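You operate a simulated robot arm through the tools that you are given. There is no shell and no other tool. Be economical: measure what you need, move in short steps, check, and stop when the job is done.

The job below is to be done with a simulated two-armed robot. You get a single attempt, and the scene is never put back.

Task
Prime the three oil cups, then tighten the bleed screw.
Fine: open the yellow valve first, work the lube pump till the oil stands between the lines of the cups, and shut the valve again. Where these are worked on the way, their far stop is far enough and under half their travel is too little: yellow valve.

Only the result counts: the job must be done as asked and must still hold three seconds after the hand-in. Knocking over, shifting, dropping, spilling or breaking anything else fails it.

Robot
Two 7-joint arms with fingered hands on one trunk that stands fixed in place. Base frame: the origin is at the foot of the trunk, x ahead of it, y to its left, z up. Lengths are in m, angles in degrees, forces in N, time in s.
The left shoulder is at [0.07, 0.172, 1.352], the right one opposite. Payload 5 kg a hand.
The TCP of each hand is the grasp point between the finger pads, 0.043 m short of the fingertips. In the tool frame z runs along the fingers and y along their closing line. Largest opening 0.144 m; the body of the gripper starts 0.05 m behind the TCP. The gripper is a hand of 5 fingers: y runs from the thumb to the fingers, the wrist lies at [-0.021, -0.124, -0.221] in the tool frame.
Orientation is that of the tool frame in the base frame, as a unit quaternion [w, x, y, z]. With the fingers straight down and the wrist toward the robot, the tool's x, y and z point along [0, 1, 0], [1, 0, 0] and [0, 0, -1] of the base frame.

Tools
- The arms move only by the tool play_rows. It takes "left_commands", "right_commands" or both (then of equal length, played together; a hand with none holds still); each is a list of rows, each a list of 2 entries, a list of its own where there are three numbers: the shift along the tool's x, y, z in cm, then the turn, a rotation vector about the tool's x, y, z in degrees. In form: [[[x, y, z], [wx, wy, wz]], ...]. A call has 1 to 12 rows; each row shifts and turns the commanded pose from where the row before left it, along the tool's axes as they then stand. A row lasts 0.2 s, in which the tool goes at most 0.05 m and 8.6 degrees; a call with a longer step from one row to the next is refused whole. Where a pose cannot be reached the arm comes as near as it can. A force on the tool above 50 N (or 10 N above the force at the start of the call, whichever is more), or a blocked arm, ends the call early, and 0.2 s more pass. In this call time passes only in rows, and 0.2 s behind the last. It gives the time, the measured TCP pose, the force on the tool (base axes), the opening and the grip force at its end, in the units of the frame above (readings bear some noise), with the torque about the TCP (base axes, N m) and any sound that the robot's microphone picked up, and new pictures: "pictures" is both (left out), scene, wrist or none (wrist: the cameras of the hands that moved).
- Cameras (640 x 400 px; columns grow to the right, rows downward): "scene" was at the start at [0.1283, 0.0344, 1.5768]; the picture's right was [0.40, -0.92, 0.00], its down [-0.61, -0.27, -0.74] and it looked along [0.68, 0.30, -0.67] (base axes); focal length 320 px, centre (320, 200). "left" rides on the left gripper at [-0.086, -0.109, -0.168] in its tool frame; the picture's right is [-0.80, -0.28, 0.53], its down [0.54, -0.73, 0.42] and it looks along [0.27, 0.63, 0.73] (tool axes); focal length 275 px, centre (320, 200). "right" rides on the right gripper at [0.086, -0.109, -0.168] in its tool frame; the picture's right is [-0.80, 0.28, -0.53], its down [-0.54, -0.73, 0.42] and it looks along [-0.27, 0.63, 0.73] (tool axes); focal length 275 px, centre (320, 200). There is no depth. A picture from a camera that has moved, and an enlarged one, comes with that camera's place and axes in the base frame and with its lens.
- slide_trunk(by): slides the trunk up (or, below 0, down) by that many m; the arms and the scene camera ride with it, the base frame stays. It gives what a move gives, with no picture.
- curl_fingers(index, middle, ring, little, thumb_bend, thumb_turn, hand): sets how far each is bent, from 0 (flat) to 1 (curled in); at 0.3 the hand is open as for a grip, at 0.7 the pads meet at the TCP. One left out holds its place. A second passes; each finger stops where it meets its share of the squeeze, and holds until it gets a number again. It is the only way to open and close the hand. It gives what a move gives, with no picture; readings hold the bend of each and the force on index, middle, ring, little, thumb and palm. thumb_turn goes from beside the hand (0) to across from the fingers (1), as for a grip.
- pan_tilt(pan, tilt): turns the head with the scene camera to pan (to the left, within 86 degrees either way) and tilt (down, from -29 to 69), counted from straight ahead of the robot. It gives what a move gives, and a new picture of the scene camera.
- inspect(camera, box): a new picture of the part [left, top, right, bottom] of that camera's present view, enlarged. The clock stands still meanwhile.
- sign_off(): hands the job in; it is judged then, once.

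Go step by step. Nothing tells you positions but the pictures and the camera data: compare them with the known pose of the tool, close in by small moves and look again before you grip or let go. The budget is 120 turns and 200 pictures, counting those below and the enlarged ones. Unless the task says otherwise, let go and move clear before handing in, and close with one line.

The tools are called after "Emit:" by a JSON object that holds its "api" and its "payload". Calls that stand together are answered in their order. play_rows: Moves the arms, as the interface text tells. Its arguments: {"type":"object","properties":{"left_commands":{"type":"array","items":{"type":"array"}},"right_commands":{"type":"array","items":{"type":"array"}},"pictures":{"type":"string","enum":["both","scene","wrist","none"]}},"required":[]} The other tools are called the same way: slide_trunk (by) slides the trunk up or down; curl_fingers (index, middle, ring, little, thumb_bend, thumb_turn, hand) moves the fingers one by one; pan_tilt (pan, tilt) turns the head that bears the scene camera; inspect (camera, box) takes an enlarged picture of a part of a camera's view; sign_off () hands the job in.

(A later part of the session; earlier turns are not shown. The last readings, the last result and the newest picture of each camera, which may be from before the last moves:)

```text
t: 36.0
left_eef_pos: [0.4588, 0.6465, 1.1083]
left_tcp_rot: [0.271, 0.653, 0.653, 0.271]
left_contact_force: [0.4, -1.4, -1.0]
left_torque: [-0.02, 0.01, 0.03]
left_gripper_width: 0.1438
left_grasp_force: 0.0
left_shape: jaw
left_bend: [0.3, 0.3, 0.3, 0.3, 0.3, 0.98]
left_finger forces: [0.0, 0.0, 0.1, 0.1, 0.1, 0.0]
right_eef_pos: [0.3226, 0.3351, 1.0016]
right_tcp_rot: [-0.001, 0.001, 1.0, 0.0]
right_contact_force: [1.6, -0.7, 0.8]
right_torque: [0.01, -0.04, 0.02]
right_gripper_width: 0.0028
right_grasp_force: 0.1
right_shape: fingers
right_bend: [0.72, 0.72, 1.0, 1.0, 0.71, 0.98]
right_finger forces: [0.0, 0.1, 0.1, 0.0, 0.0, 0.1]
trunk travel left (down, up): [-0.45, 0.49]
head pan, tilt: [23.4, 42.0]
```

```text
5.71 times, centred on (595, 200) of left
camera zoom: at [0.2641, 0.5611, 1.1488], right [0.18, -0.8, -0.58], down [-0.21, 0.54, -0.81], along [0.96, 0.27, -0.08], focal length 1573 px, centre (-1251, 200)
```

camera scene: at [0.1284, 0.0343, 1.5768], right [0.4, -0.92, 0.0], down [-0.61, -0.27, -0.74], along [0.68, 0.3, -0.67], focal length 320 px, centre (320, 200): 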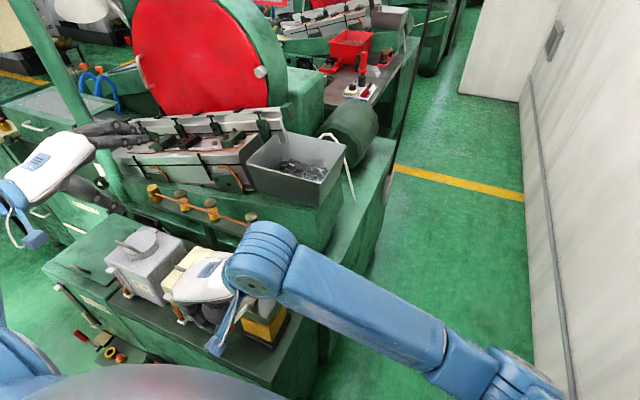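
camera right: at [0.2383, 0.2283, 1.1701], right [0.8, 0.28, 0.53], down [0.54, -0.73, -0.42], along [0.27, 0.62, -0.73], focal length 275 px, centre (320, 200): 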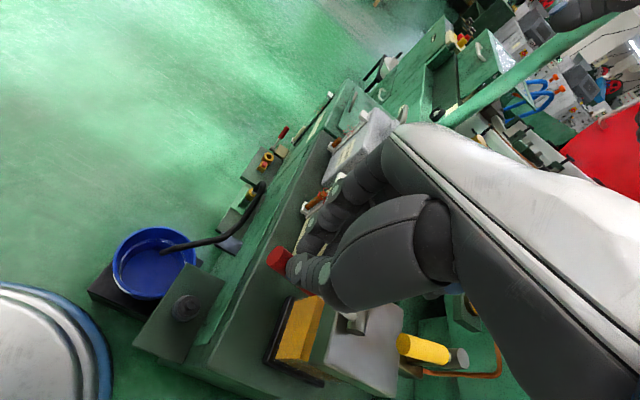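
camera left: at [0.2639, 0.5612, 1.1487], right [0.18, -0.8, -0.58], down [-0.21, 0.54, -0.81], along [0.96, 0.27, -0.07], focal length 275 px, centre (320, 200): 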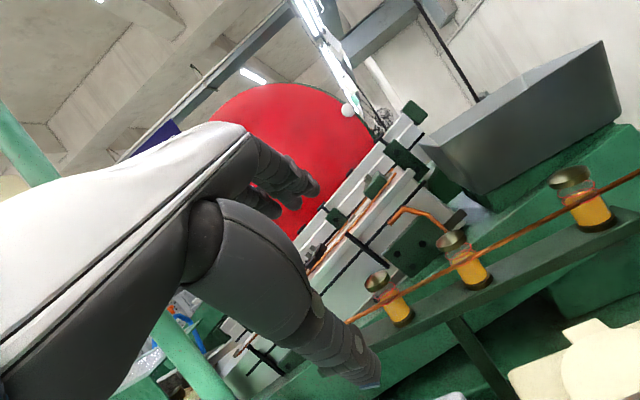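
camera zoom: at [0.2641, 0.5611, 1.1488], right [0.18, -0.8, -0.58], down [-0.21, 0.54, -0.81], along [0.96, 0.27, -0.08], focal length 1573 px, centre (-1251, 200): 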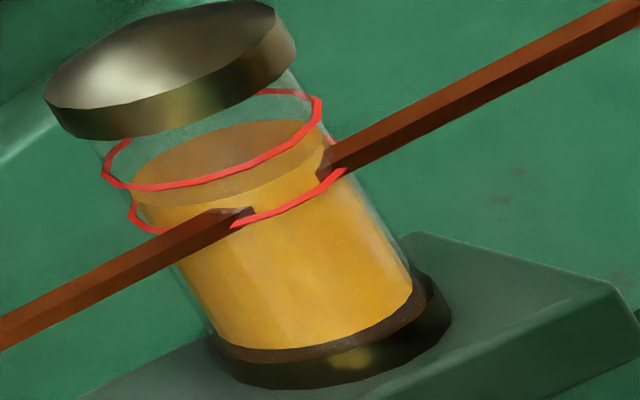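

All three cups read midway between the lines. Next I'll raise the right hand, leave only the index finger and thumb extended, and hover over the valve handle to push it back.

Emit:
{"api": "play_rows", "payload": {"right_commands": [[[0, 0, -4], [0, 0, 0]], [[0, 0, -4], [0, 0, 0]], [[0, 0, -2.5], [0, 0, 0]], [[-4, -0.4, 0], [0, 0, 0]], [[-4, -0.4, 0], [0, 0, 0]], [[-4, -0.4, 0], [0, 0, 0]], [[-2.7, -0.1, 0], [0, 0, 0]], [[0, 0, 0], [0, 0, 0]]], "pictures": "none"}}

Emit:
{"api": "curl_fingers", "payload": {"hand": "right", "index": 0.47, "thumb_bend": 0.47, "middle": 1.0}}

Emit:
{"api": "play_rows", "payload": {"right_commands": [[[0, 0, 0], [0, 0, 0]]]}}

Emit:
{"api": "inspect", "payload": {"camera": "left", "box": [560, 165, 630, 235]}}

```text
t: 37.8
left_eef_pos: [0.4578, 0.6454, 1.1075]
left_tcp_rot: [0.271, 0.654, 0.653, 0.269]
left_contact_force: [-0.9, -1.0, -0.6]
left_torque: [-0.02, -0.01, -0.01]
left_gripper_width: 0.144
left_grasp_force: 0.1
left_shape: jaw
left_bend: [0.3, 0.3, 0.3, 0.3, 0.3, 0.98]
left_finger forces: [0.0, 0.0, 0.1, 0.0, 0.0, 0.0]
right_eef_pos: [0.4686, 0.324, 1.1077]
right_tcp_rot: [0.0, 0.001, 1.0, 0.0]
right_contact_force: [-0.3, 0.3, -0.4]
right_torque: [0.05, -0.06, -0.01]
right_gripper_width: 0.0023
right_grasp_force: 0.1
right_shape: fingers
right_bend: [0.72, 0.72, 1.0, 1.0, 0.71, 0.97]
right_finger forces: [0.0, 0.1, 0.0, 0.0, 0.0, 0.1]
trunk travel left (down, up): [-0.45, 0.49]
head pan, tilt: [23.4, 42.0]
```

```text
t: 38.8
left_eef_pos: [0.4583, 0.6459, 1.1075]
left_tcp_rot: [0.271, 0.654, 0.653, 0.27]
left_contact_force: [0.1, -0.5, 0.4]
left_torque: [0.01, 0.01, 0.01]
left_gripper_width: 0.1437
left_grasp_force: 0.0
left_shape: jaw
left_bend: [0.3, 0.3, 0.3, 0.3, 0.3, 0.98]
left_finger forces: [0.0, 0.0, 0.0, 0.0, 0.1, 0.0]
right_eef_pos: [0.469, 0.3236, 1.1079]
right_tcp_rot: [0.001, 0.001, 1.0, 0.0]
right_contact_force: [-0.4, 0.8, -0.3]
right_torque: [0.03, 0.01, 0.01]
right_gripper_width: 0.0889
right_grasp_force: 0.1
right_shape: fingers
right_bend: [0.47, 1.0, 1.0, 1.0, 0.47, 0.97]
right_finger forces: [0.0, 0.1, 0.0, 0.1, 0.1, 0.0]
trunk travel left (down, up): [-0.45, 0.49]
head pan, tilt: [23.4, 42.0]
```

```text
t: 39.2
left_eef_pos: [0.4588, 0.6463, 1.108]
left_tcp_rot: [0.271, 0.654, 0.653, 0.27]
left_contact_force: [-0.2, -0.6, -0.1]
left_torque: [-0.02, -0.04, -0.01]
left_gripper_width: 0.1442
left_grasp_force: 0.1
left_shape: jaw
left_bend: [0.3, 0.3, 0.3, 0.3, 0.3, 0.98]
left_finger forces: [0.0, 0.0, 0.1, 0.1, 0.0, 0.1]
right_eef_pos: [0.4687, 0.3234, 1.108]
right_tcp_rot: [0.0, 0.001, 1.0, 0.001]
right_contact_force: [-0.1, -0.5, -0.1]
right_torque: [-0.01, 0.02, -0.03]
right_gripper_width: 0.0886
right_grasp_force: 0.0
right_shape: fingers
right_bend: [0.47, 1.0, 1.0, 1.0, 0.47, 0.97]
right_finger forces: [0.0, 0.1, 0.0, 0.0, 0.1, 0.1]
trunk travel left (down, up): [-0.45, 0.49]
head pan, tilt: [23.4, 42.0]
camera scene: at [0.1282, 0.0344, 1.5768], right [0.4, -0.92, 0.0], down [-0.61, -0.27, -0.74], along [0.68, 0.3, -0.67], focal length 320 px, centre (320, 200)
camera right: at [0.3842, 0.2152, 1.2771], right [0.8, 0.28, 0.53], down [0.54, -0.73, -0.42], along [0.27, 0.63, -0.73], focal length 275 px, centre (320, 200)
```

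scene: 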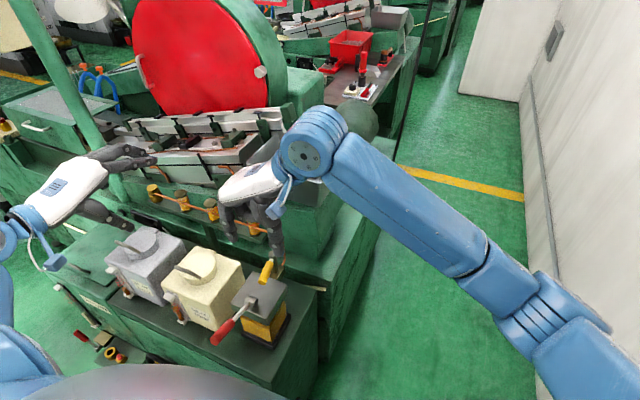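
right: 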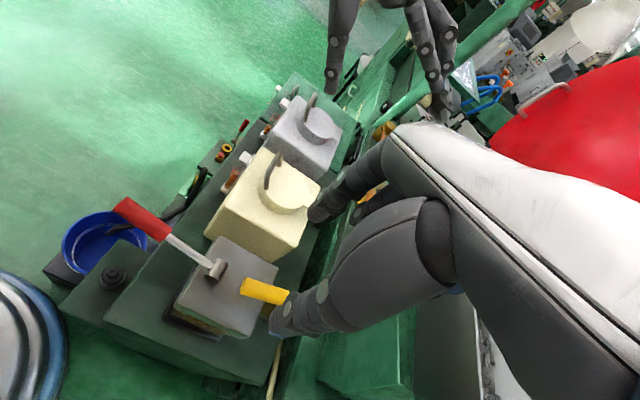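

```text
5.71 times, centred on (595, 200) of left
camera zoom: at [0.2639, 0.5613, 1.1488], right [0.18, -0.8, -0.58], down [-0.21, 0.54, -0.81], along [0.96, 0.27, -0.08], focal length 1573 px, centre (-1251, 200)
```

zoom: 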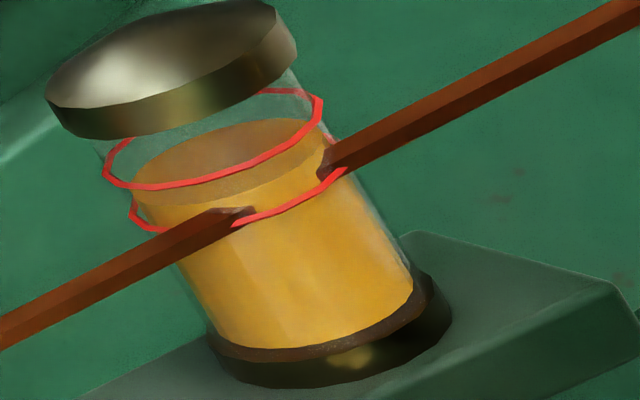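

Oil is steady. I'll lower the right hand to straddle the valve handle.

Emit:
{"api": "play_rows", "payload": {"right_commands": [[[0.3, 0.1, 3], [0, 0, 0]], [[0, 0, 3], [0, 0, 0]], [[0, 0, 3], [0, 0, 0]], [[0, 0, 3.2], [0, 0, 0]], [[0, 0, 0], [0, 0, 0]]]}}

Emit:
{"api": "inspect", "payload": {"camera": "scene", "box": [200, 200, 340, 300]}}

```text
t: 40.4
left_eef_pos: [0.4577, 0.647, 1.1071]
left_tcp_rot: [0.271, 0.654, 0.653, 0.27]
left_contact_force: [0.3, 0.0, 0.3]
left_torque: [0.0, -0.01, 0.0]
left_gripper_width: 0.1437
left_grasp_force: 0.1
left_shape: jaw
left_bend: [0.3, 0.3, 0.3, 0.3, 0.3, 0.98]
left_finger forces: [0.1, 0.0, 0.0, 0.0, 0.0, 0.1]
right_eef_pos: [0.4643, 0.3251, 0.9834]
right_tcp_rot: [0.001, 0.001, 1.0, 0.0]
right_contact_force: [-0.7, 0.2, 0.6]
right_torque: [0.0, 0.03, 0.0]
right_gripper_width: 0.0888
right_grasp_force: 0.0
right_shape: fingers
right_bend: [0.47, 1.0, 1.0, 1.0, 0.47, 0.97]
right_finger forces: [0.0, 0.0, 0.0, 0.0, 0.1, 0.0]
trunk travel left (down, up): [-0.45, 0.49]
head pan, tilt: [23.4, 42.0]
camera scene: at [0.1278, 0.0344, 1.5768], right [0.4, -0.92, 0.0], down [-0.61, -0.27, -0.74], along [0.68, 0.3, -0.67], focal length 320 px, centre (320, 200)
camera right: at [0.3808, 0.2161, 1.1514], right [0.8, 0.28, 0.53], down [0.54, -0.73, -0.42], along [0.27, 0.63, -0.73], focal length 275 px, centre (320, 200)
```

scene: 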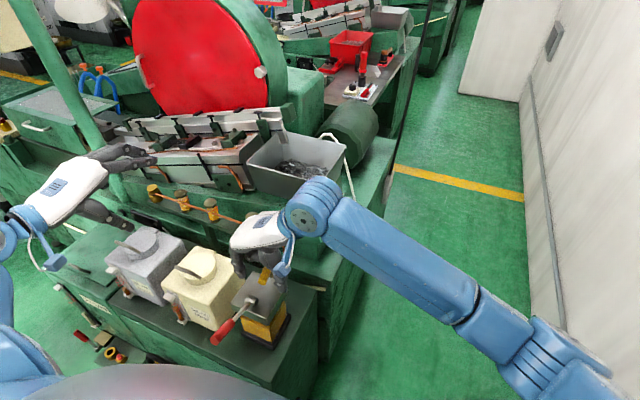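
right: 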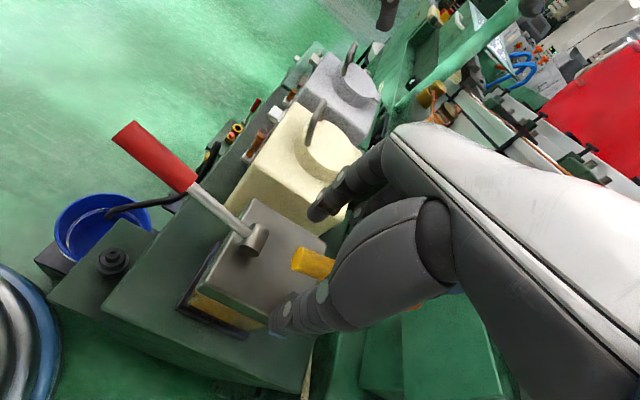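

```text
4.00 times, centred on (270, 250) of scene
camera zoom: at [0.1278, 0.0344, 1.5768], right [0.4, -0.92, 0.0], down [-0.61, -0.27, -0.74], along [0.68, 0.3, -0.67], focal length 1281 px, centre (520, 0)
```

zoom: 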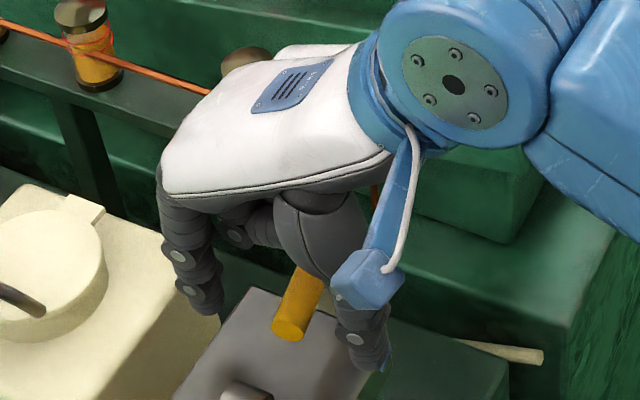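

Handle straddled. I'll sweep the index back along the arc toward -y.

Emit:
{"api": "play_rows", "payload": {"right_commands": [[[-0.5, -1.54, 0], [0, 0, 0]], [[0.37, -1.68, 0], [0, 0, 0]], [[-0.07, -1.73, 0], [0, 0, 0]], [[-0.52, -1.64, 0], [0, 0, 0]], [[-0.92, -1.45, 0], [0, 0, 0]]], "pictures": "wrist"}}

```text
t: 41.6
left_eef_pos: [0.4575, 0.6462, 1.1066]
left_tcp_rot: [0.271, 0.653, 0.654, 0.27]
left_contact_force: [-0.3, 0.7, -0.2]
left_torque: [0.0, 0.03, -0.05]
left_gripper_width: 0.1438
left_grasp_force: 0.0
left_shape: jaw
left_bend: [0.3, 0.3, 0.3, 0.3, 0.3, 0.98]
left_finger forces: [0.0, 0.1, 0.1, 0.0, 0.1, 0.1]
right_eef_pos: [0.4852, 0.242, 0.983]
right_tcp_rot: [-0.001, 0.002, 1.0, 0.0]
right_contact_force: [0.0, -0.1, 0.2]
right_torque: [0.0, 0.01, 0.06]
right_gripper_width: 0.0894
right_grasp_force: 0.3
right_shape: fingers
right_bend: [0.47, 1.0, 1.0, 1.0, 0.47, 0.97]
right_finger forces: [0.2, 0.1, 0.0, 0.1, 0.0, 0.0]
trunk travel left (down, up): [-0.45, 0.49]
head pan, tilt: [23.4, 42.0]
camera right: at [0.3986, 0.1341, 1.1515], right [0.8, 0.28, 0.53], down [0.54, -0.73, -0.42], along [0.27, 0.63, -0.73], focal length 275 px, centre (320, 200)
```

right: 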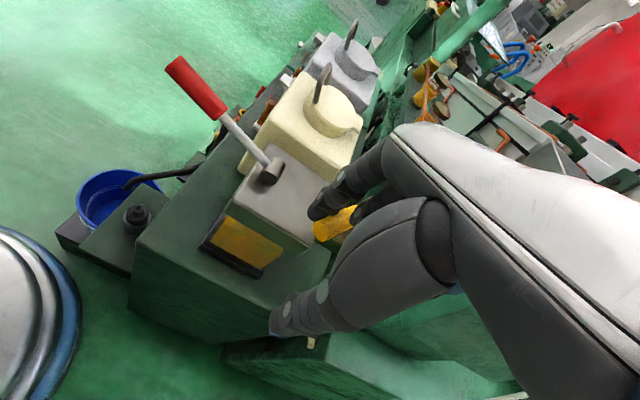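

The handle is following. I'll continue to the stop.

Emit:
{"api": "play_rows", "payload": {"right_commands": [[[-1.27, -1.17, 0], [0, 0, 0]], [[-1.53, -0.79, 0], [0, 0, 0]], [[-0.9, -0.25, 0], [0, 0, 0]], [[-0.8, 0, 0], [0, 0, 0]], [[-0.8, 0, 0], [0, 0, 0]]], "pictures": "wrist"}}

Emit:
{"api": "inspect", "payload": {"camera": "scene", "box": [200, 200, 340, 300]}}

```text
t: 42.8
left_eef_pos: [0.4559, 0.6465, 1.1085]
left_tcp_rot: [0.271, 0.653, 0.653, 0.27]
left_contact_force: [-0.8, 0.1, 0.1]
left_torque: [0.02, -0.02, 0.01]
left_gripper_width: 0.1436
left_grasp_force: 0.2
left_shape: jaw
left_bend: [0.3, 0.3, 0.3, 0.3, 0.3, 0.98]
left_finger forces: [0.0, 0.1, 0.0, 0.1, 0.0, 0.0]
right_eef_pos: [0.5303, 0.2198, 0.9838]
right_tcp_rot: [0.0, -0.001, 1.0, 0.0]
right_contact_force: [-21.3, -2.2, -0.6]
right_torque: [-0.17, 0.6, 1.16]
right_gripper_width: 0.0913
right_grasp_force: 10.6
right_shape: fingers
right_bend: [0.46, 1.0, 1.0, 1.0, 0.47, 0.97]
right_finger forces: [21.6, 0.1, 0.0, 0.0, 0.0, 0.0]
trunk travel left (down, up): [-0.45, 0.49]
head pan, tilt: [23.4, 42.0]
camera right: at [0.446, 0.1124, 1.153], right [0.8, 0.28, 0.53], down [0.54, -0.73, -0.42], along [0.27, 0.63, -0.73], focal length 275 px, centre (320, 200)
```

right: 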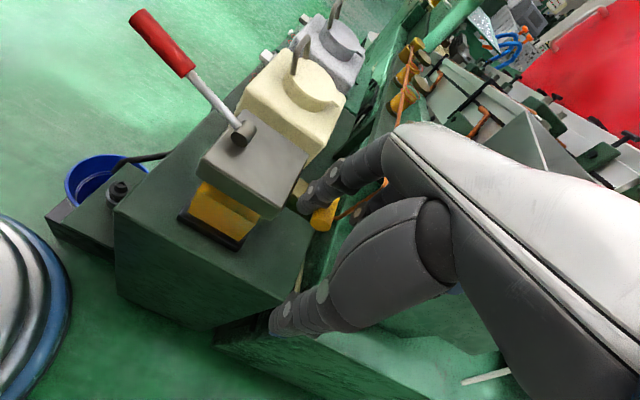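

```text
4.00 times, centred on (270, 250) of scene
camera zoom: at [0.125, 0.0343, 1.577], right [0.4, -0.92, 0.0], down [-0.61, -0.27, -0.74], along [0.68, 0.3, -0.67], focal length 1281 px, centre (520, 0)
```

zoom: 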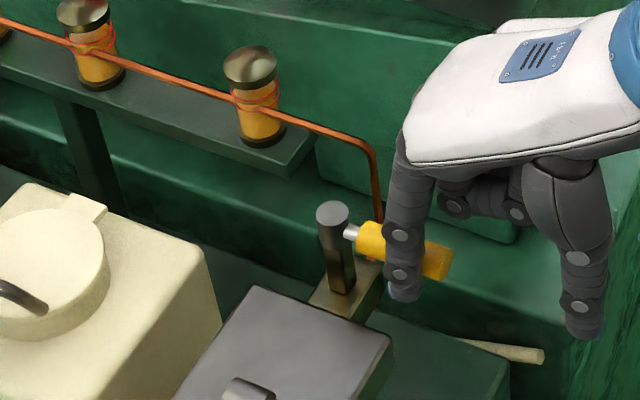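

The valve is back against its closed stop (21 N). I'll back off, rise, and check.

Emit:
{"api": "play_rows", "payload": {"right_commands": [[[1.2, 0, 0], [0, 0, 0]], [[1.2, 0, 0], [0, 0, 0]], [[0, 0, -4], [0, 0, 0]], [[0, 0, -4], [0, 0, 0]], [[0, 0, -4], [0, 0, 0]], [[0, -4.5, -2], [0, 0, 0]], [[0, -4.5, 0], [0, 0, 0]], [[0, -4.5, 0], [0, 0, 0]], [[0, -4.5, 0], [0, 0, 0]], [[0, 0, 0], [0, 0, 0]]], "pictures": "scene"}}

Emit:
{"api": "inspect", "payload": {"camera": "scene", "box": [130, 170, 330, 295]}}

Emit:
{"api": "inspect", "payload": {"camera": "scene", "box": [138, 176, 170, 208]}}

```text
t: 45.0
left_eef_pos: [0.4586, 0.6485, 1.106]
left_tcp_rot: [0.271, 0.653, 0.653, 0.27]
left_contact_force: [0.9, 0.3, -0.4]
left_torque: [-0.02, -0.01, 0.0]
left_gripper_width: 0.1437
left_grasp_force: 0.1
left_shape: jaw
left_bend: [0.3, 0.3, 0.3, 0.3, 0.3, 0.98]
left_finger forces: [0.0, 0.0, 0.0, 0.1, 0.1, 0.1]
right_eef_pos: [0.5116, 0.0413, 1.1229]
right_tcp_rot: [-0.001, 0.001, 1.0, 0.0]
right_contact_force: [0.0, 0.3, -0.3]
right_torque: [-0.04, 0.03, 0.0]
right_gripper_width: 0.0894
right_grasp_force: 0.0
right_shape: fingers
right_bend: [0.47, 1.0, 1.0, 1.0, 0.47, 0.97]
right_finger forces: [0.1, 0.1, 0.1, 0.1, 0.0, 0.0]
trunk travel left (down, up): [-0.45, 0.49]
head pan, tilt: [23.4, 42.0]
camera scene: at [0.1285, 0.0363, 1.5767], right [0.4, -0.92, 0.0], down [-0.61, -0.27, -0.74], along [0.68, 0.29, -0.67], focal length 320 px, centre (320, 200)
```

scene: 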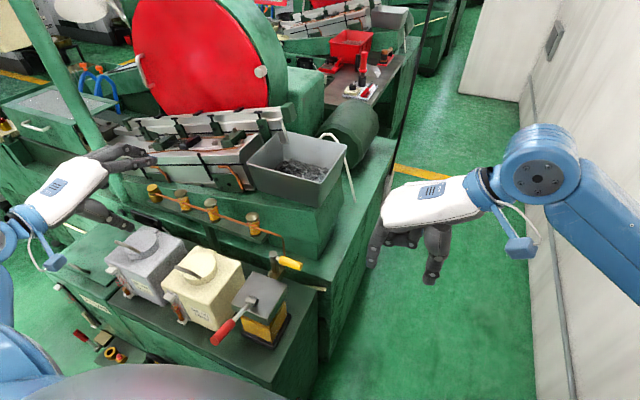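

```text
3.20 times, centred on (230, 232) of scene
camera zoom: at [0.1285, 0.0363, 1.5767], right [0.4, -0.92, 0.0], down [-0.61, -0.27, -0.74], along [0.68, 0.29, -0.67], focal length 1025 px, centre (608, 96)
```

zoom: 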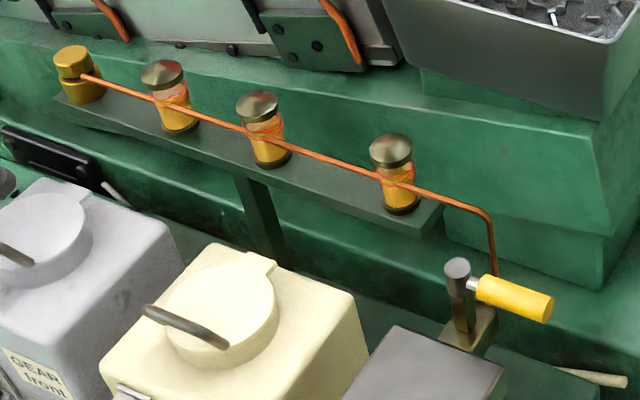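

```text
12.50 times, centred on (154, 192) of scene
camera zoom: at [0.1285, 0.0363, 1.5767], right [0.4, -0.92, 0.0], down [-0.61, -0.27, -0.74], along [0.68, 0.29, -0.67], focal length 4002 px, centre (2395, 300)
```

zoom: 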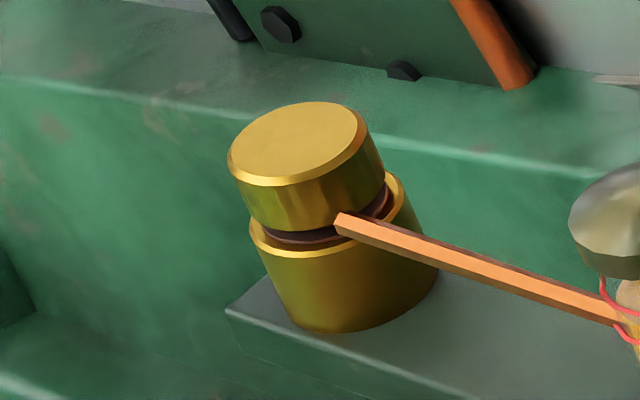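

The valve is shut, oil holds, and the bleed screw is a round brass knob of about 32 mm at (0.587, 0.76), top at z≈0.987, with a gap below it. I'll bring the left hand upright and hover over it.

Emit:
{"api": "play_rows", "payload": {"left_commands": [[[0, 0, -1.5], [7.5, 0, 0]], [[0, 0, -1.5], [7.5, 0, 0]], [[0, 0, -1.5], [7.5, 0, 0]], [[0, 0, -1.5], [7.5, 0, 0]], [[0, 0, -1.5], [7.5, 0, 0]], [[0, 0, -1.5], [7.5, 0, 0]], [[2.3, 3.3, 0], [0, 0, 0]], [[2.3, 3.3, 0], [0, 0, 0]], [[2.3, 3.3, 0], [0, 0, 0]], [[2.3, 3.3, 0], [0, 0, 0]], [[0, 0, 0], [0, 0, 0]]], "pictures": "both"}}

```text
t: 47.4
left_eef_pos: [0.5512, 0.7357, 1.1833]
left_tcp_rot: [-0.001, 0.707, 0.707, 0.0]
left_contact_force: [0.3, -0.8, 1.1]
left_torque: [0.03, -0.03, 0.0]
left_gripper_width: 0.1439
left_grasp_force: 0.0
left_shape: jaw
left_bend: [0.3, 0.3, 0.3, 0.3, 0.3, 0.98]
left_finger forces: [0.0, 0.0, 0.0, 0.1, 0.0, 0.0]
right_eef_pos: [0.5116, 0.0393, 1.1228]
right_tcp_rot: [0.001, 0.002, 1.0, 0.0]
right_contact_force: [0.7, -0.1, 0.4]
right_torque: [0.01, -0.02, 0.01]
right_gripper_width: 0.0892
right_grasp_force: 0.0
right_shape: fingers
right_bend: [0.47, 1.0, 1.0, 1.0, 0.47, 0.97]
right_finger forces: [0.1, 0.1, 0.0, 0.0, 0.1, 0.0]
trunk travel left (down, up): [-0.45, 0.49]
head pan, tilt: [23.4, 42.0]
camera scene: at [0.1271, 0.0341, 1.5769], right [0.4, -0.92, 0.0], down [-0.61, -0.27, -0.74], along [0.68, 0.3, -0.67], focal length 320 px, centre (320, 200)
camera left: at [0.443, 0.6502, 1.3505], right [-0.28, -0.8, -0.53], down [-0.73, 0.54, -0.42], along [0.63, 0.27, -0.73], focal length 275 px, centre (320, 200)
```

scene: 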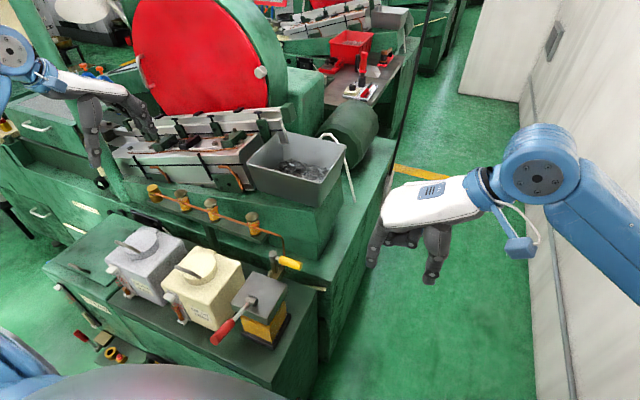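
left: 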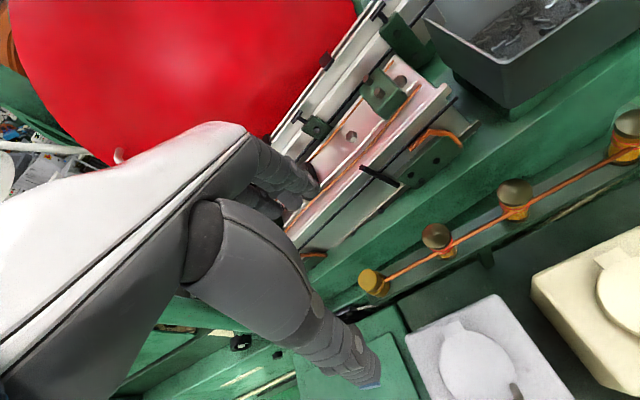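

Both views agree the screw is at (0.588, 0.759). I'll set index, middle and thumb for a pinch, centre over it and yaw counter-clockwise 50° so there's room to twist clockwise.

Emit:
{"api": "curl_fingers", "payload": {"hand": "left", "index": 0.5, "middle": 0.5, "ring": 1.0, "little": 1.0, "thumb_bend": 0.5}}

Emit:
{"api": "play_rows", "payload": {"left_commands": [[[2.3, 3.7, 0], [0, 0, 0]], [[0, 0, 1], [0, 0, -8.4]], [[0, 0, 1], [0, 0, -8.4]], [[0, 0, 1], [0, 0, -8.4]], [[0, 0, 1], [0, 0, -8.4]], [[0, 0, 1], [0, 0, -8.4]], [[0, 0, 1], [0, 0, -8.0]], [[0, 0, 2], [0, 0, 0]], [[0, 0, 0], [0, 0, 0]]], "pictures": "both"}}

Emit:
{"api": "inspect", "payload": {"camera": "scene", "box": [100, 130, 228, 210]}}

```text
t: 48.4
left_eef_pos: [0.5518, 0.7355, 1.1834]
left_tcp_rot: [0.0, 0.707, 0.707, 0.001]
left_contact_force: [-0.3, -0.3, 0.3]
left_torque: [0.01, 0.02, -0.03]
left_gripper_width: 0.0795
left_grasp_force: 0.1
left_shape: fingers
left_bend: [0.5, 0.5, 1.0, 1.0, 0.5, 0.98]
left_finger forces: [0.1, 0.0, 0.0, 0.0, 0.1, 0.1]
right_eef_pos: [0.5114, 0.0395, 1.123]
right_tcp_rot: [0.0, 0.002, 1.0, 0.0]
right_contact_force: [0.1, -0.3, -0.1]
right_torque: [0.02, 0.0, -0.01]
right_gripper_width: 0.0895
right_grasp_force: 0.1
right_shape: fingers
right_bend: [0.47, 1.0, 1.0, 1.0, 0.47, 0.97]
right_finger forces: [0.0, 0.0, 0.0, 0.0, 0.1, 0.0]
trunk travel left (down, up): [-0.45, 0.49]
head pan, tilt: [23.4, 42.0]
```

```text
t: 50.4
left_eef_pos: [0.5884, 0.7593, 1.1048]
left_tcp_rot: [0.001, 0.342, 0.94, 0.0]
left_contact_force: [-0.2, -0.7, -0.2]
left_torque: [0.02, 0.01, 0.01]
left_gripper_width: 0.0787
left_grasp_force: 0.2
left_shape: fingers
left_bend: [0.5, 0.5, 1.0, 1.0, 0.5, 0.98]
left_finger forces: [0.0, 0.0, 0.0, 0.0, 0.1, 0.0]
right_eef_pos: [0.5104, 0.0396, 1.1229]
right_tcp_rot: [-0.001, 0.002, 1.0, 0.0]
right_contact_force: [1.0, -0.1, -0.2]
right_torque: [0.02, -0.03, 0.0]
right_gripper_width: 0.0895
right_grasp_force: 0.1
right_shape: fingers
right_bend: [0.47, 1.0, 1.0, 1.0, 0.47, 0.97]
right_finger forces: [0.0, 0.0, 0.0, 0.0, 0.0, 0.0]
trunk travel left (down, up): [-0.45, 0.49]
head pan, tilt: [23.4, 42.0]
camera scene: at [0.1282, 0.0341, 1.5768], right [0.4, -0.92, 0.0], down [-0.61, -0.27, -0.74], along [0.68, 0.3, -0.67], focal length 320 px, centre (320, 200)
camera left: at [0.5851, 0.6222, 1.2722], right [0.43, -0.73, -0.53], down [-0.88, -0.21, -0.42], along [0.2, 0.65, -0.73], focal length 275 px, centre (320, 200)
```

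scene: 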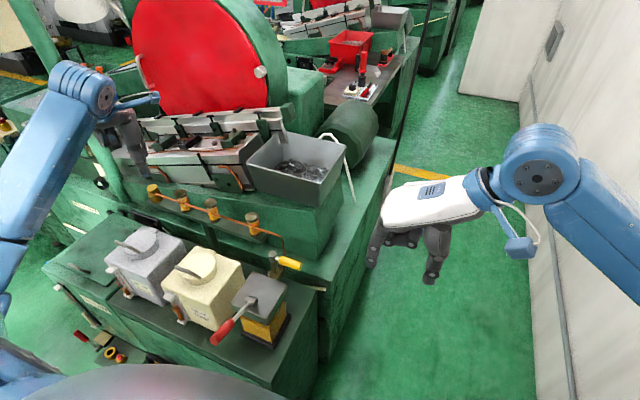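
left: 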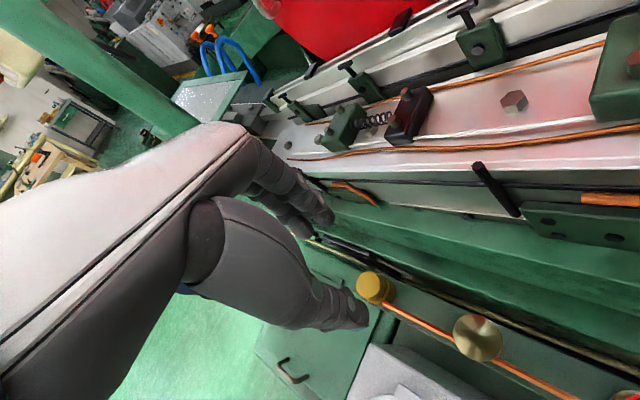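

```text
5.00 times, centred on (164, 170) of scene
camera zoom: at [0.1282, 0.0341, 1.5768], right [0.4, -0.92, 0.0], down [-0.61, -0.27, -0.74], along [0.68, 0.3, -0.67], focal length 1601 px, centre (1100, 350)
```

zoom: 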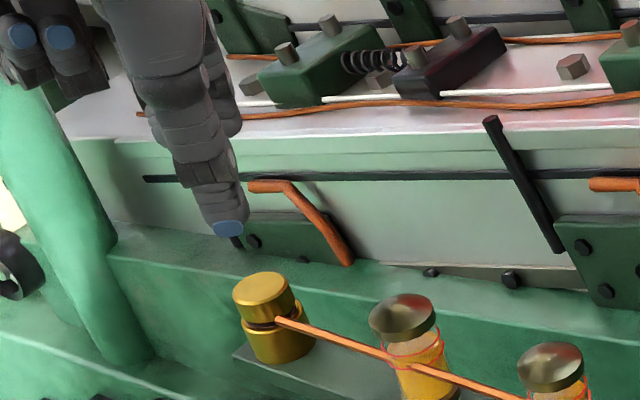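

The screw is centred under the hand. I'll descend so the fingertips sit alongside the knob, just above the base and pipe.

Emit:
{"api": "play_rows", "payload": {"left_commands": [[[0.2, -0.1, 3], [0, 0, 0]], [[0, 0, 3], [0, 0, 0]], [[0, 0, 3], [0, 0, 0]], [[0, 0, 0], [0, 0, 0]]], "pictures": "wrist"}}

Emit:
{"api": "inspect", "payload": {"camera": "scene", "box": [122, 160, 186, 210]}}

Emit:
{"api": "inspect", "payload": {"camera": "left", "box": [290, 180, 450, 340]}}

```text
t: 51.4
left_eef_pos: [0.5846, 0.76, 1.017]
left_tcp_rot: [0.0, 0.342, 0.94, -0.001]
left_contact_force: [-0.2, 0.3, -0.5]
left_torque: [-0.02, -0.02, 0.01]
left_gripper_width: 0.0788
left_grasp_force: 0.0
left_shape: fingers
left_bend: [0.5, 0.5, 1.0, 1.0, 0.5, 0.98]
left_finger forces: [0.1, 0.0, 0.0, 0.1, 0.0, 0.1]
right_eef_pos: [0.5114, 0.039, 1.1232]
right_tcp_rot: [0.0, 0.002, 1.0, 0.0]
right_contact_force: [0.5, -1.1, 0.4]
right_torque: [-0.02, 0.0, -0.01]
right_gripper_width: 0.0893
right_grasp_force: 0.0
right_shape: fingers
right_bend: [0.47, 1.0, 1.0, 1.0, 0.47, 0.97]
right_finger forces: [0.0, 0.1, 0.0, 0.1, 0.1, 0.0]
trunk travel left (down, up): [-0.45, 0.49]
head pan, tilt: [23.4, 42.0]
camera left: at [0.582, 0.624, 1.1838], right [0.43, -0.73, -0.53], down [-0.88, -0.21, -0.42], along [0.2, 0.65, -0.73], focal length 275 px, centre (320, 200)
```

left: 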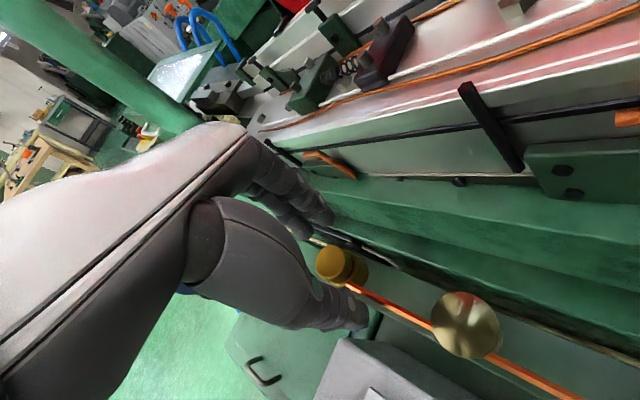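

```text
8.00 times, centred on (154, 185) of scene
camera zoom: at [0.128, 0.0344, 1.5768], right [0.4, -0.92, 0.0], down [-0.61, -0.27, -0.74], along [0.68, 0.3, -0.67], focal length 2561 px, centre (1648, 320)
```

zoom: 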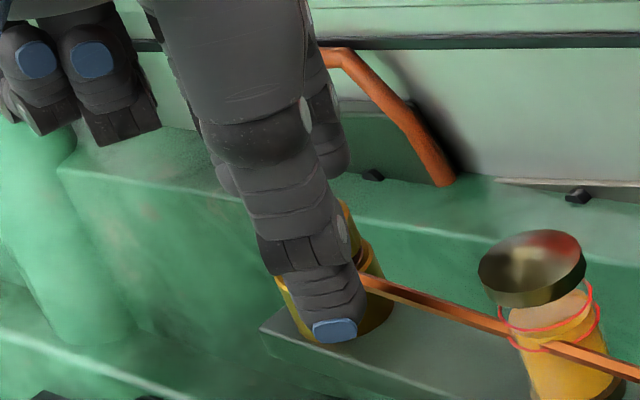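

```text
2.50 times, centred on (370, 260) of left
camera zoom: at [0.582, 0.624, 1.1838], right [0.43, -0.73, -0.53], down [-0.88, -0.21, -0.42], along [0.2, 0.65, -0.73], focal length 688 px, centre (195, 50)
```

zoom: 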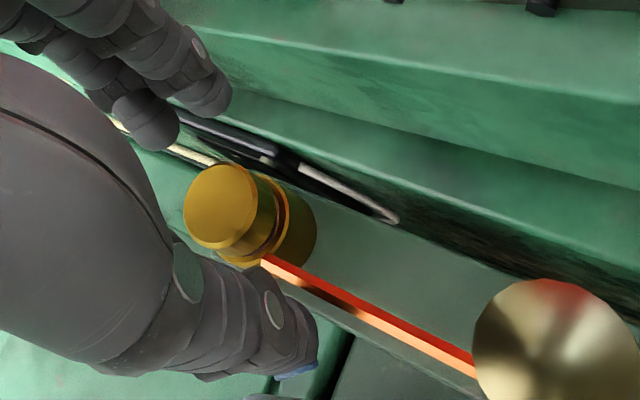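

The thumb is close to the pipe at this yaw. I'll turn clockwise 24° with open fingers so the thumb clears the pipe before pinching.

Emit:
{"api": "play_rows", "payload": {"left_commands": [[[0, 0, 0], [0, 0, 8]], [[0, 0, 0], [0, 0, 8]], [[0, 0, 0], [0, 0, 8]], [[0, 0, 0], [0, 0, 0]]], "pictures": "none"}}

Emit:
{"api": "inspect", "payload": {"camera": "left", "box": [270, 160, 450, 340]}}

Emit:
{"api": "inspect", "payload": {"camera": "scene", "box": [122, 160, 186, 210]}}

```text
t: 52.4
left_eef_pos: [0.5871, 0.7611, 1.0152]
left_tcp_rot: [0.0, 0.53, 0.848, 0.001]
left_contact_force: [0.2, -0.1, -0.2]
left_torque: [0.03, -0.06, -0.02]
left_gripper_width: 0.0787
left_grasp_force: 0.1
left_shape: fingers
left_bend: [0.5, 0.5, 1.0, 1.0, 0.5, 0.98]
left_finger forces: [0.1, 0.0, 0.1, 0.0, 0.0, 0.0]
right_eef_pos: [0.5116, 0.0382, 1.1236]
right_tcp_rot: [0.0, 0.002, 1.0, 0.0]
right_contact_force: [-0.5, 0.1, -0.2]
right_torque: [0.0, -0.01, 0.01]
right_gripper_width: 0.0895
right_grasp_force: 0.1
right_shape: fingers
right_bend: [0.47, 1.0, 1.0, 1.0, 0.47, 0.97]
right_finger forces: [0.0, 0.1, 0.0, 0.0, 0.0, 0.0]
trunk travel left (down, up): [-0.45, 0.49]
head pan, tilt: [23.4, 42.0]
```

```text
2.22 times, centred on (360, 250) of left
camera zoom: at [0.5269, 0.6376, 1.1827], right [0.09, -0.84, -0.53], down [-0.89, 0.17, -0.42], along [0.45, 0.51, -0.73], focal length 612 px, centre (231, 89)
```

zoom: 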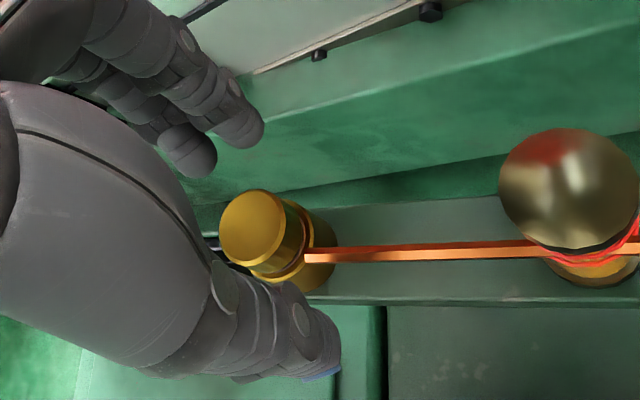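

```text
8.00 times, centred on (154, 185) of scene
camera zoom: at [0.1282, 0.0342, 1.5768], right [0.4, -0.92, 0.0], down [-0.61, -0.27, -0.74], along [0.68, 0.3, -0.67], focal length 2561 px, centre (1648, 320)
```

zoom: 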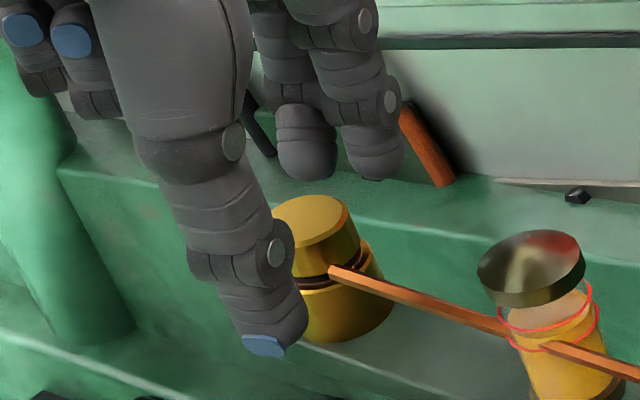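

The knob is centred between thumb and fingers at the right height, and the thumb clears the pipe. Closing the pinch.

Emit:
{"api": "curl_fingers", "payload": {"hand": "left", "index": 0.75, "middle": 0.75, "thumb_bend": 0.75}}

Emit:
{"api": "inspect", "payload": {"camera": "scene", "box": [122, 160, 186, 210]}}

Emit:
{"api": "inspect", "payload": {"camera": "left", "box": [270, 160, 450, 340]}}

```text
t: 53.4
left_eef_pos: [0.585, 0.7631, 1.0143]
left_tcp_rot: [0.0, 0.53, 0.848, -0.001]
left_contact_force: [-4.3, 6.1, -4.0]
left_torque: [0.14, 0.12, -0.02]
left_gripper_width: 0.0272
left_grasp_force: 18.2
left_shape: fingers
left_bend: [0.64, 0.71, 1.0, 1.0, 0.66, 0.96]
left_finger forces: [9.4, 9.7, 0.0, 0.1, 17.7, 0.0]
right_eef_pos: [0.5105, 0.0421, 1.1226]
right_tcp_rot: [0.0, 0.002, 1.0, -0.001]
right_contact_force: [0.2, 0.3, -0.3]
right_torque: [0.01, 0.01, 0.0]
right_gripper_width: 0.0894
right_grasp_force: 0.0
right_shape: fingers
right_bend: [0.47, 1.0, 1.0, 1.0, 0.47, 0.97]
right_finger forces: [0.2, 0.0, 0.0, 0.0, 0.1, 0.0]
trunk travel left (down, up): [-0.45, 0.49]
head pan, tilt: [23.4, 42.0]
```

```text
8.00 times, centred on (154, 185) of scene
camera zoom: at [0.128, 0.0359, 1.5767], right [0.4, -0.92, 0.0], down [-0.61, -0.27, -0.74], along [0.68, 0.29, -0.67], focal length 2561 px, centre (1648, 320)
```

zoom: 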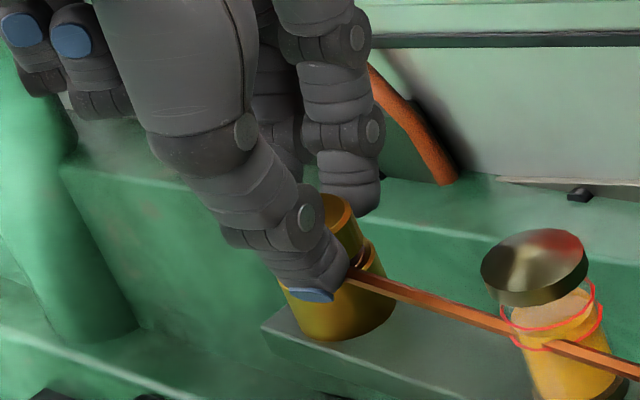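

```text
2.22 times, centred on (360, 250) of left
camera zoom: at [0.5266, 0.6391, 1.1821], right [0.09, -0.84, -0.53], down [-0.89, 0.17, -0.42], along [0.45, 0.51, -0.73], focal length 612 px, centre (231, 89)
```

zoom: 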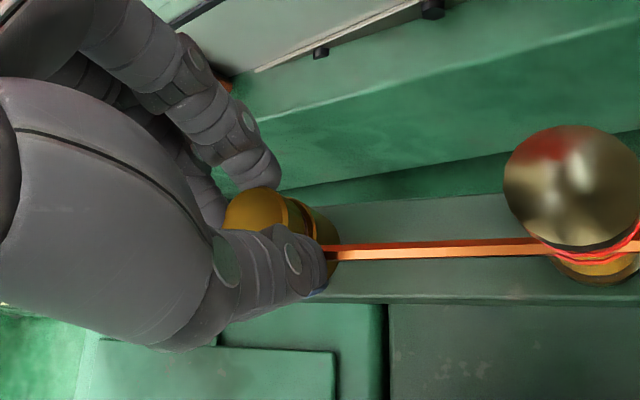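

The knob is held with 18 N. I'll twist clockwise 40° in small rows and watch torque.

Emit:
{"api": "play_rows", "payload": {"left_commands": [[[0, 0, 0], [0, 0, 8]], [[0, 0, 0], [0, 0, 8]], [[0, 0, 0], [0, 0, 8]], [[0, 0, 0], [0, 0, 8]], [[0, 0, 0], [0, 0, 8]]], "pictures": "none"}}

Emit:
{"api": "inspect", "payload": {"camera": "scene", "box": [122, 160, 186, 210]}}

```text
t: 54.6
left_eef_pos: [0.5877, 0.7624, 1.0135]
left_tcp_rot: [0.001, 0.789, 0.615, 0.0]
left_contact_force: [2.1, 9.0, -0.9]
left_torque: [0.24, 0.02, -0.01]
left_gripper_width: 0.0271
left_grasp_force: 19.4
left_shape: fingers
left_bend: [0.64, 0.71, 1.0, 1.0, 0.66, 0.96]
left_finger forces: [9.0, 12.7, 0.1, 0.1, 17.8, 0.1]
right_eef_pos: [0.5114, 0.0405, 1.1228]
right_tcp_rot: [-0.001, 0.002, 1.0, 0.0]
right_contact_force: [-0.6, 0.2, 0.1]
right_torque: [-0.01, 0.0, 0.02]
right_gripper_width: 0.0893
right_grasp_force: 0.1
right_shape: fingers
right_bend: [0.47, 1.0, 1.0, 1.0, 0.47, 0.97]
right_finger forces: [0.2, 0.0, 0.0, 0.0, 0.0, 0.1]
trunk travel left (down, up): [-0.45, 0.49]
head pan, tilt: [23.4, 42.0]
```

```text
8.00 times, centred on (154, 185) of scene
camera zoom: at [0.1289, 0.0359, 1.5767], right [0.4, -0.92, 0.0], down [-0.61, -0.27, -0.74], along [0.68, 0.29, -0.67], focal length 2561 px, centre (1648, 320)
```

zoom: 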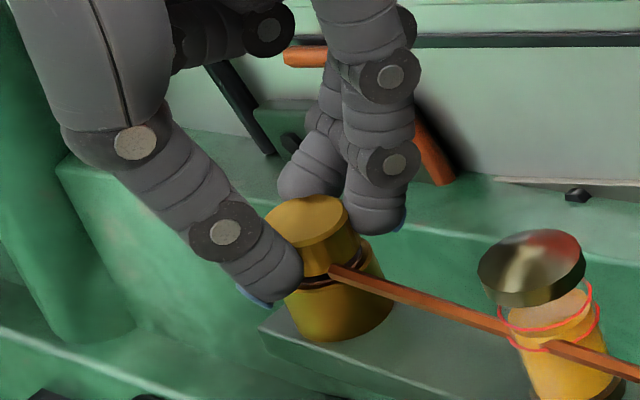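

The twist goes smoothly with little torque. I'll continue another 24°.

Emit:
{"api": "play_rows", "payload": {"left_commands": [[[0, 0, 0], [0, 0, 8]], [[0, 0, 0], [0, 0, 8]], [[0, 0, 0], [0, 0, 8]]], "pictures": "none"}}

Emit:
{"api": "inspect", "payload": {"camera": "scene", "box": [138, 176, 170, 208]}}

```text
t: 55.4
left_eef_pos: [0.5885, 0.7604, 1.014]
left_tcp_rot: [0.0, 0.899, 0.438, 0.0]
left_contact_force: [8.7, 8.3, 0.2]
left_torque: [0.22, -0.22, -0.02]
left_gripper_width: 0.0268
left_grasp_force: 21.1
left_shape: fingers
left_bend: [0.64, 0.71, 1.0, 1.0, 0.66, 0.96]
left_finger forces: [9.7, 15.3, 0.0, 0.0, 17.5, 0.0]
right_eef_pos: [0.5119, 0.0405, 1.1218]
right_tcp_rot: [-0.001, 0.002, 1.0, 0.0]
right_contact_force: [0.2, -0.7, 0.2]
right_torque: [0.01, 0.0, -0.01]
right_gripper_width: 0.0891
right_grasp_force: 0.0
right_shape: fingers
right_bend: [0.47, 1.0, 1.0, 1.0, 0.47, 0.97]
right_finger forces: [0.1, 0.0, 0.0, 0.1, 0.0, 0.0]
trunk travel left (down, up): [-0.45, 0.49]
head pan, tilt: [23.4, 42.0]
```

```text
12.50 times, centred on (154, 192) of scene
camera zoom: at [0.1297, 0.0353, 1.5767], right [0.4, -0.92, 0.0], down [-0.62, -0.27, -0.74], along [0.68, 0.29, -0.67], focal length 4002 px, centre (2395, 300)
```

zoom: 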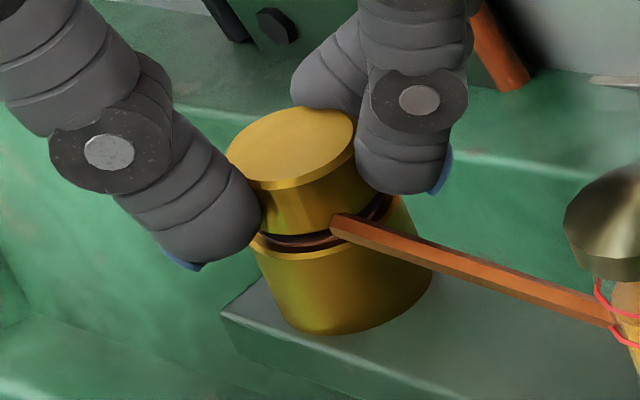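

The knob is turning, with the gap slightly thinner. I'm at the end of a comfortable range, so I'll release, turn back 80° and regrip.

Emit:
{"api": "curl_fingers", "payload": {"hand": "left", "index": 0.52, "middle": 0.52, "thumb_bend": 0.52}}

Emit:
{"api": "play_rows", "payload": {"left_commands": [[[0, 0, 0], [0, 0, -8]], [[0, 0, 0], [0, 0, -8]], [[0, 0, 0], [0, 0, -8]], [[0, 0, 0], [0, 0, -8]], [[0, 0, 0], [0, 0, -8]], [[0, 0, 0], [0, 0, -8]], [[0, 0, 0], [0, 0, -8]], [[0, 0, 0], [0, 0, -8]], [[0, 0, 0], [0, 0, -8]], [[0, 0, 0], [0, 0, -8]], [[0, 0, 0], [0, 0, 0]]], "pictures": "none"}}

Emit:
{"api": "inspect", "payload": {"camera": "scene", "box": [138, 176, 170, 208]}}

```text
t: 56.4
left_eef_pos: [0.5871, 0.7607, 1.0133]
left_tcp_rot: [0.001, 0.899, 0.438, -0.001]
left_contact_force: [0.1, -0.8, -0.6]
left_torque: [0.0, 0.02, 0.02]
left_gripper_width: 0.0706
left_grasp_force: 0.0
left_shape: fingers
left_bend: [0.52, 0.52, 1.0, 1.0, 0.52, 0.97]
left_finger forces: [0.0, 0.0, 0.1, 0.0, 0.1, 0.1]
right_eef_pos: [0.5113, 0.0398, 1.1229]
right_tcp_rot: [0.0, 0.002, 1.0, -0.001]
right_contact_force: [0.3, -0.1, -0.4]
right_torque: [0.0, -0.01, -0.03]
right_gripper_width: 0.0894
right_grasp_force: 0.1
right_shape: fingers
right_bend: [0.47, 1.0, 1.0, 1.0, 0.47, 0.97]
right_finger forces: [0.1, 0.0, 0.0, 0.0, 0.0, 0.0]
trunk travel left (down, up): [-0.45, 0.49]
head pan, tilt: [23.4, 42.0]
```

```text
t: 58.8
left_eef_pos: [0.5851, 0.7604, 1.0162]
left_tcp_rot: [0.0, 0.406, 0.914, 0.0]
left_contact_force: [-0.2, 0.4, 0.6]
left_torque: [0.03, -0.03, -0.02]
left_gripper_width: 0.0708
left_grasp_force: 0.2
left_shape: fingers
left_bend: [0.52, 0.52, 1.0, 1.0, 0.52, 0.97]
left_finger forces: [0.1, 0.0, 0.0, 0.1, 0.1, 0.0]
right_eef_pos: [0.5116, 0.0401, 1.1231]
right_tcp_rot: [-0.001, 0.002, 1.0, 0.0]
right_contact_force: [0.4, 0.4, 1.0]
right_torque: [0.0, 0.03, -0.02]
right_gripper_width: 0.0894
right_grasp_force: 0.0
right_shape: fingers
right_bend: [0.47, 1.0, 1.0, 1.0, 0.47, 0.97]
right_finger forces: [0.0, 0.1, 0.0, 0.1, 0.0, 0.1]
trunk travel left (down, up): [-0.45, 0.49]
head pan, tilt: [23.4, 42.0]
```

```text
12.50 times, centred on (154, 192) of scene
camera zoom: at [0.1279, 0.0346, 1.5768], right [0.4, -0.92, 0.0], down [-0.61, -0.27, -0.74], along [0.68, 0.3, -0.67], focal length 4002 px, centre (2395, 300)
```

zoom: 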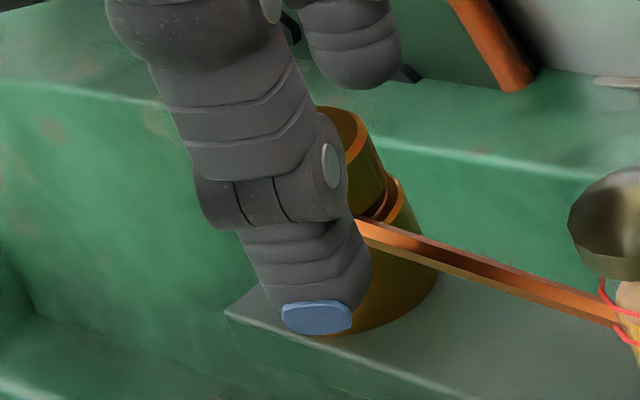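

I'll turn to about 28° so the thumb avoids the pipe, regrip, and twist 80° clockwise.

Emit:
{"api": "play_rows", "payload": {"left_commands": [[[0, 0, 0.1], [0, 0, 7]], [[0, 0, 0.1], [0, 0, 7]], [[0, 0, 0], [0, 0, 0]]], "pictures": "none"}}

Emit:
{"api": "curl_fingers", "payload": {"hand": "left", "index": 0.75, "middle": 0.75, "thumb_bend": 0.75}}

Emit:
{"api": "play_rows", "payload": {"left_commands": [[[0, 0, 0], [0, 0, 8]], [[0, 0, 0], [0, 0, 8]], [[0, 0, 0], [0, 0, 8]], [[0, 0, 0], [0, 0, 8]], [[0, 0, 0], [0, 0, 8]], [[0, 0, 0], [0, 0, 8]], [[0, 0, 0], [0, 0, 8]], [[0, 0, 0], [0, 0, 8]], [[0, 0, 0], [0, 0, 8]], [[0, 0, 0], [0, 0, 8]]], "pictures": "none"}}

Emit:
{"api": "inspect", "payload": {"camera": "scene", "box": [138, 176, 170, 208]}}

```text
t: 59.6
left_eef_pos: [0.587, 0.7607, 1.0136]
left_tcp_rot: [0.0, 0.516, 0.857, 0.0]
left_contact_force: [-0.1, -0.3, 0.4]
left_torque: [0.02, -0.01, -0.01]
left_gripper_width: 0.0709
left_grasp_force: 0.0
left_shape: fingers
left_bend: [0.52, 0.52, 1.0, 1.0, 0.52, 0.97]
left_finger forces: [0.1, 0.1, 0.0, 0.0, 0.1, 0.0]
right_eef_pos: [0.5119, 0.0396, 1.1231]
right_tcp_rot: [0.0, 0.003, 1.0, 0.0]
right_contact_force: [-1.3, 0.5, -0.6]
right_torque: [0.04, 0.0, -0.02]
right_gripper_width: 0.0896
right_grasp_force: 0.0
right_shape: fingers
right_bend: [0.47, 1.0, 1.0, 1.0, 0.47, 0.97]
right_finger forces: [0.0, 0.0, 0.1, 0.0, 0.0, 0.0]
trunk travel left (down, up): [-0.45, 0.49]
head pan, tilt: [23.4, 42.0]
```

```text
t: 60.6
left_eef_pos: [0.5855, 0.7619, 1.0117]
left_tcp_rot: [-0.001, 0.515, 0.857, 0.0]
left_contact_force: [-3.6, 5.0, -3.6]
left_torque: [0.12, 0.12, -0.05]
left_gripper_width: 0.0263
left_grasp_force: 17.2
left_shape: fingers
left_bend: [0.64, 0.68, 1.0, 1.0, 0.66, 0.96]
left_finger forces: [8.9, 8.6, 0.0, 0.0, 16.9, 0.1]
right_eef_pos: [0.5108, 0.04, 1.1233]
right_tcp_rot: [0.0, 0.001, 1.0, -0.001]
right_contact_force: [-0.4, -0.1, -0.7]
right_torque: [0.0, 0.01, 0.0]
right_gripper_width: 0.0895
right_grasp_force: 0.1
right_shape: fingers
right_bend: [0.47, 1.0, 1.0, 1.0, 0.47, 0.97]
right_finger forces: [0.0, 0.1, 0.0, 0.0, 0.0, 0.1]
trunk travel left (down, up): [-0.45, 0.49]
head pan, tilt: [23.4, 42.0]
```

```text
t: 62.8
left_eef_pos: [0.5876, 0.7606, 1.0111]
left_tcp_rot: [0.001, 0.946, 0.324, -0.001]
left_contact_force: [7.3, -0.5, -9.0]
left_torque: [-0.1, -0.3, 0.0]
left_gripper_width: 0.0259
left_grasp_force: 17.0
left_shape: fingers
left_bend: [0.63, 0.68, 1.0, 1.0, 0.67, 0.96]
left_finger forces: [10.7, 10.3, 0.0, 0.0, 14.1, 0.0]
right_eef_pos: [0.5134, 0.04, 1.1212]
right_tcp_rot: [-0.001, 0.002, 1.0, -0.001]
right_contact_force: [-0.3, 1.2, 0.0]
right_torque: [-0.01, 0.02, 0.01]
right_gripper_width: 0.0894
right_grasp_force: 0.1
right_shape: fingers
right_bend: [0.47, 1.0, 1.0, 1.0, 0.47, 0.97]
right_finger forces: [0.0, 0.1, 0.1, 0.1, 0.0, 0.0]
trunk travel left (down, up): [-0.45, 0.49]
head pan, tilt: [23.4, 42.0]
```

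```text
12.50 times, centred on (154, 192) of scene
camera zoom: at [0.1305, 0.0351, 1.5765], right [0.4, -0.92, 0.0], down [-0.62, -0.27, -0.74], along [0.68, 0.29, -0.67], focal length 4002 px, centre (2395, 300)
```

zoom: 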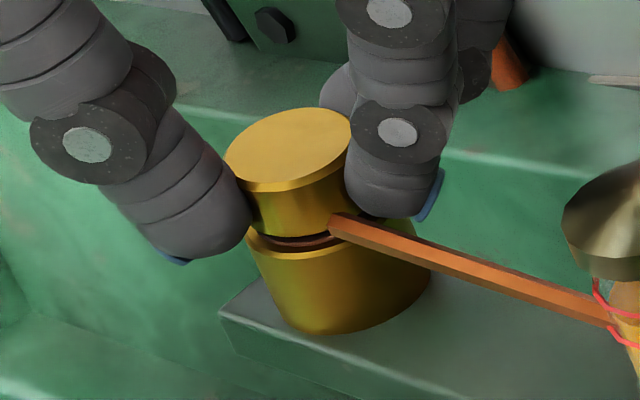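

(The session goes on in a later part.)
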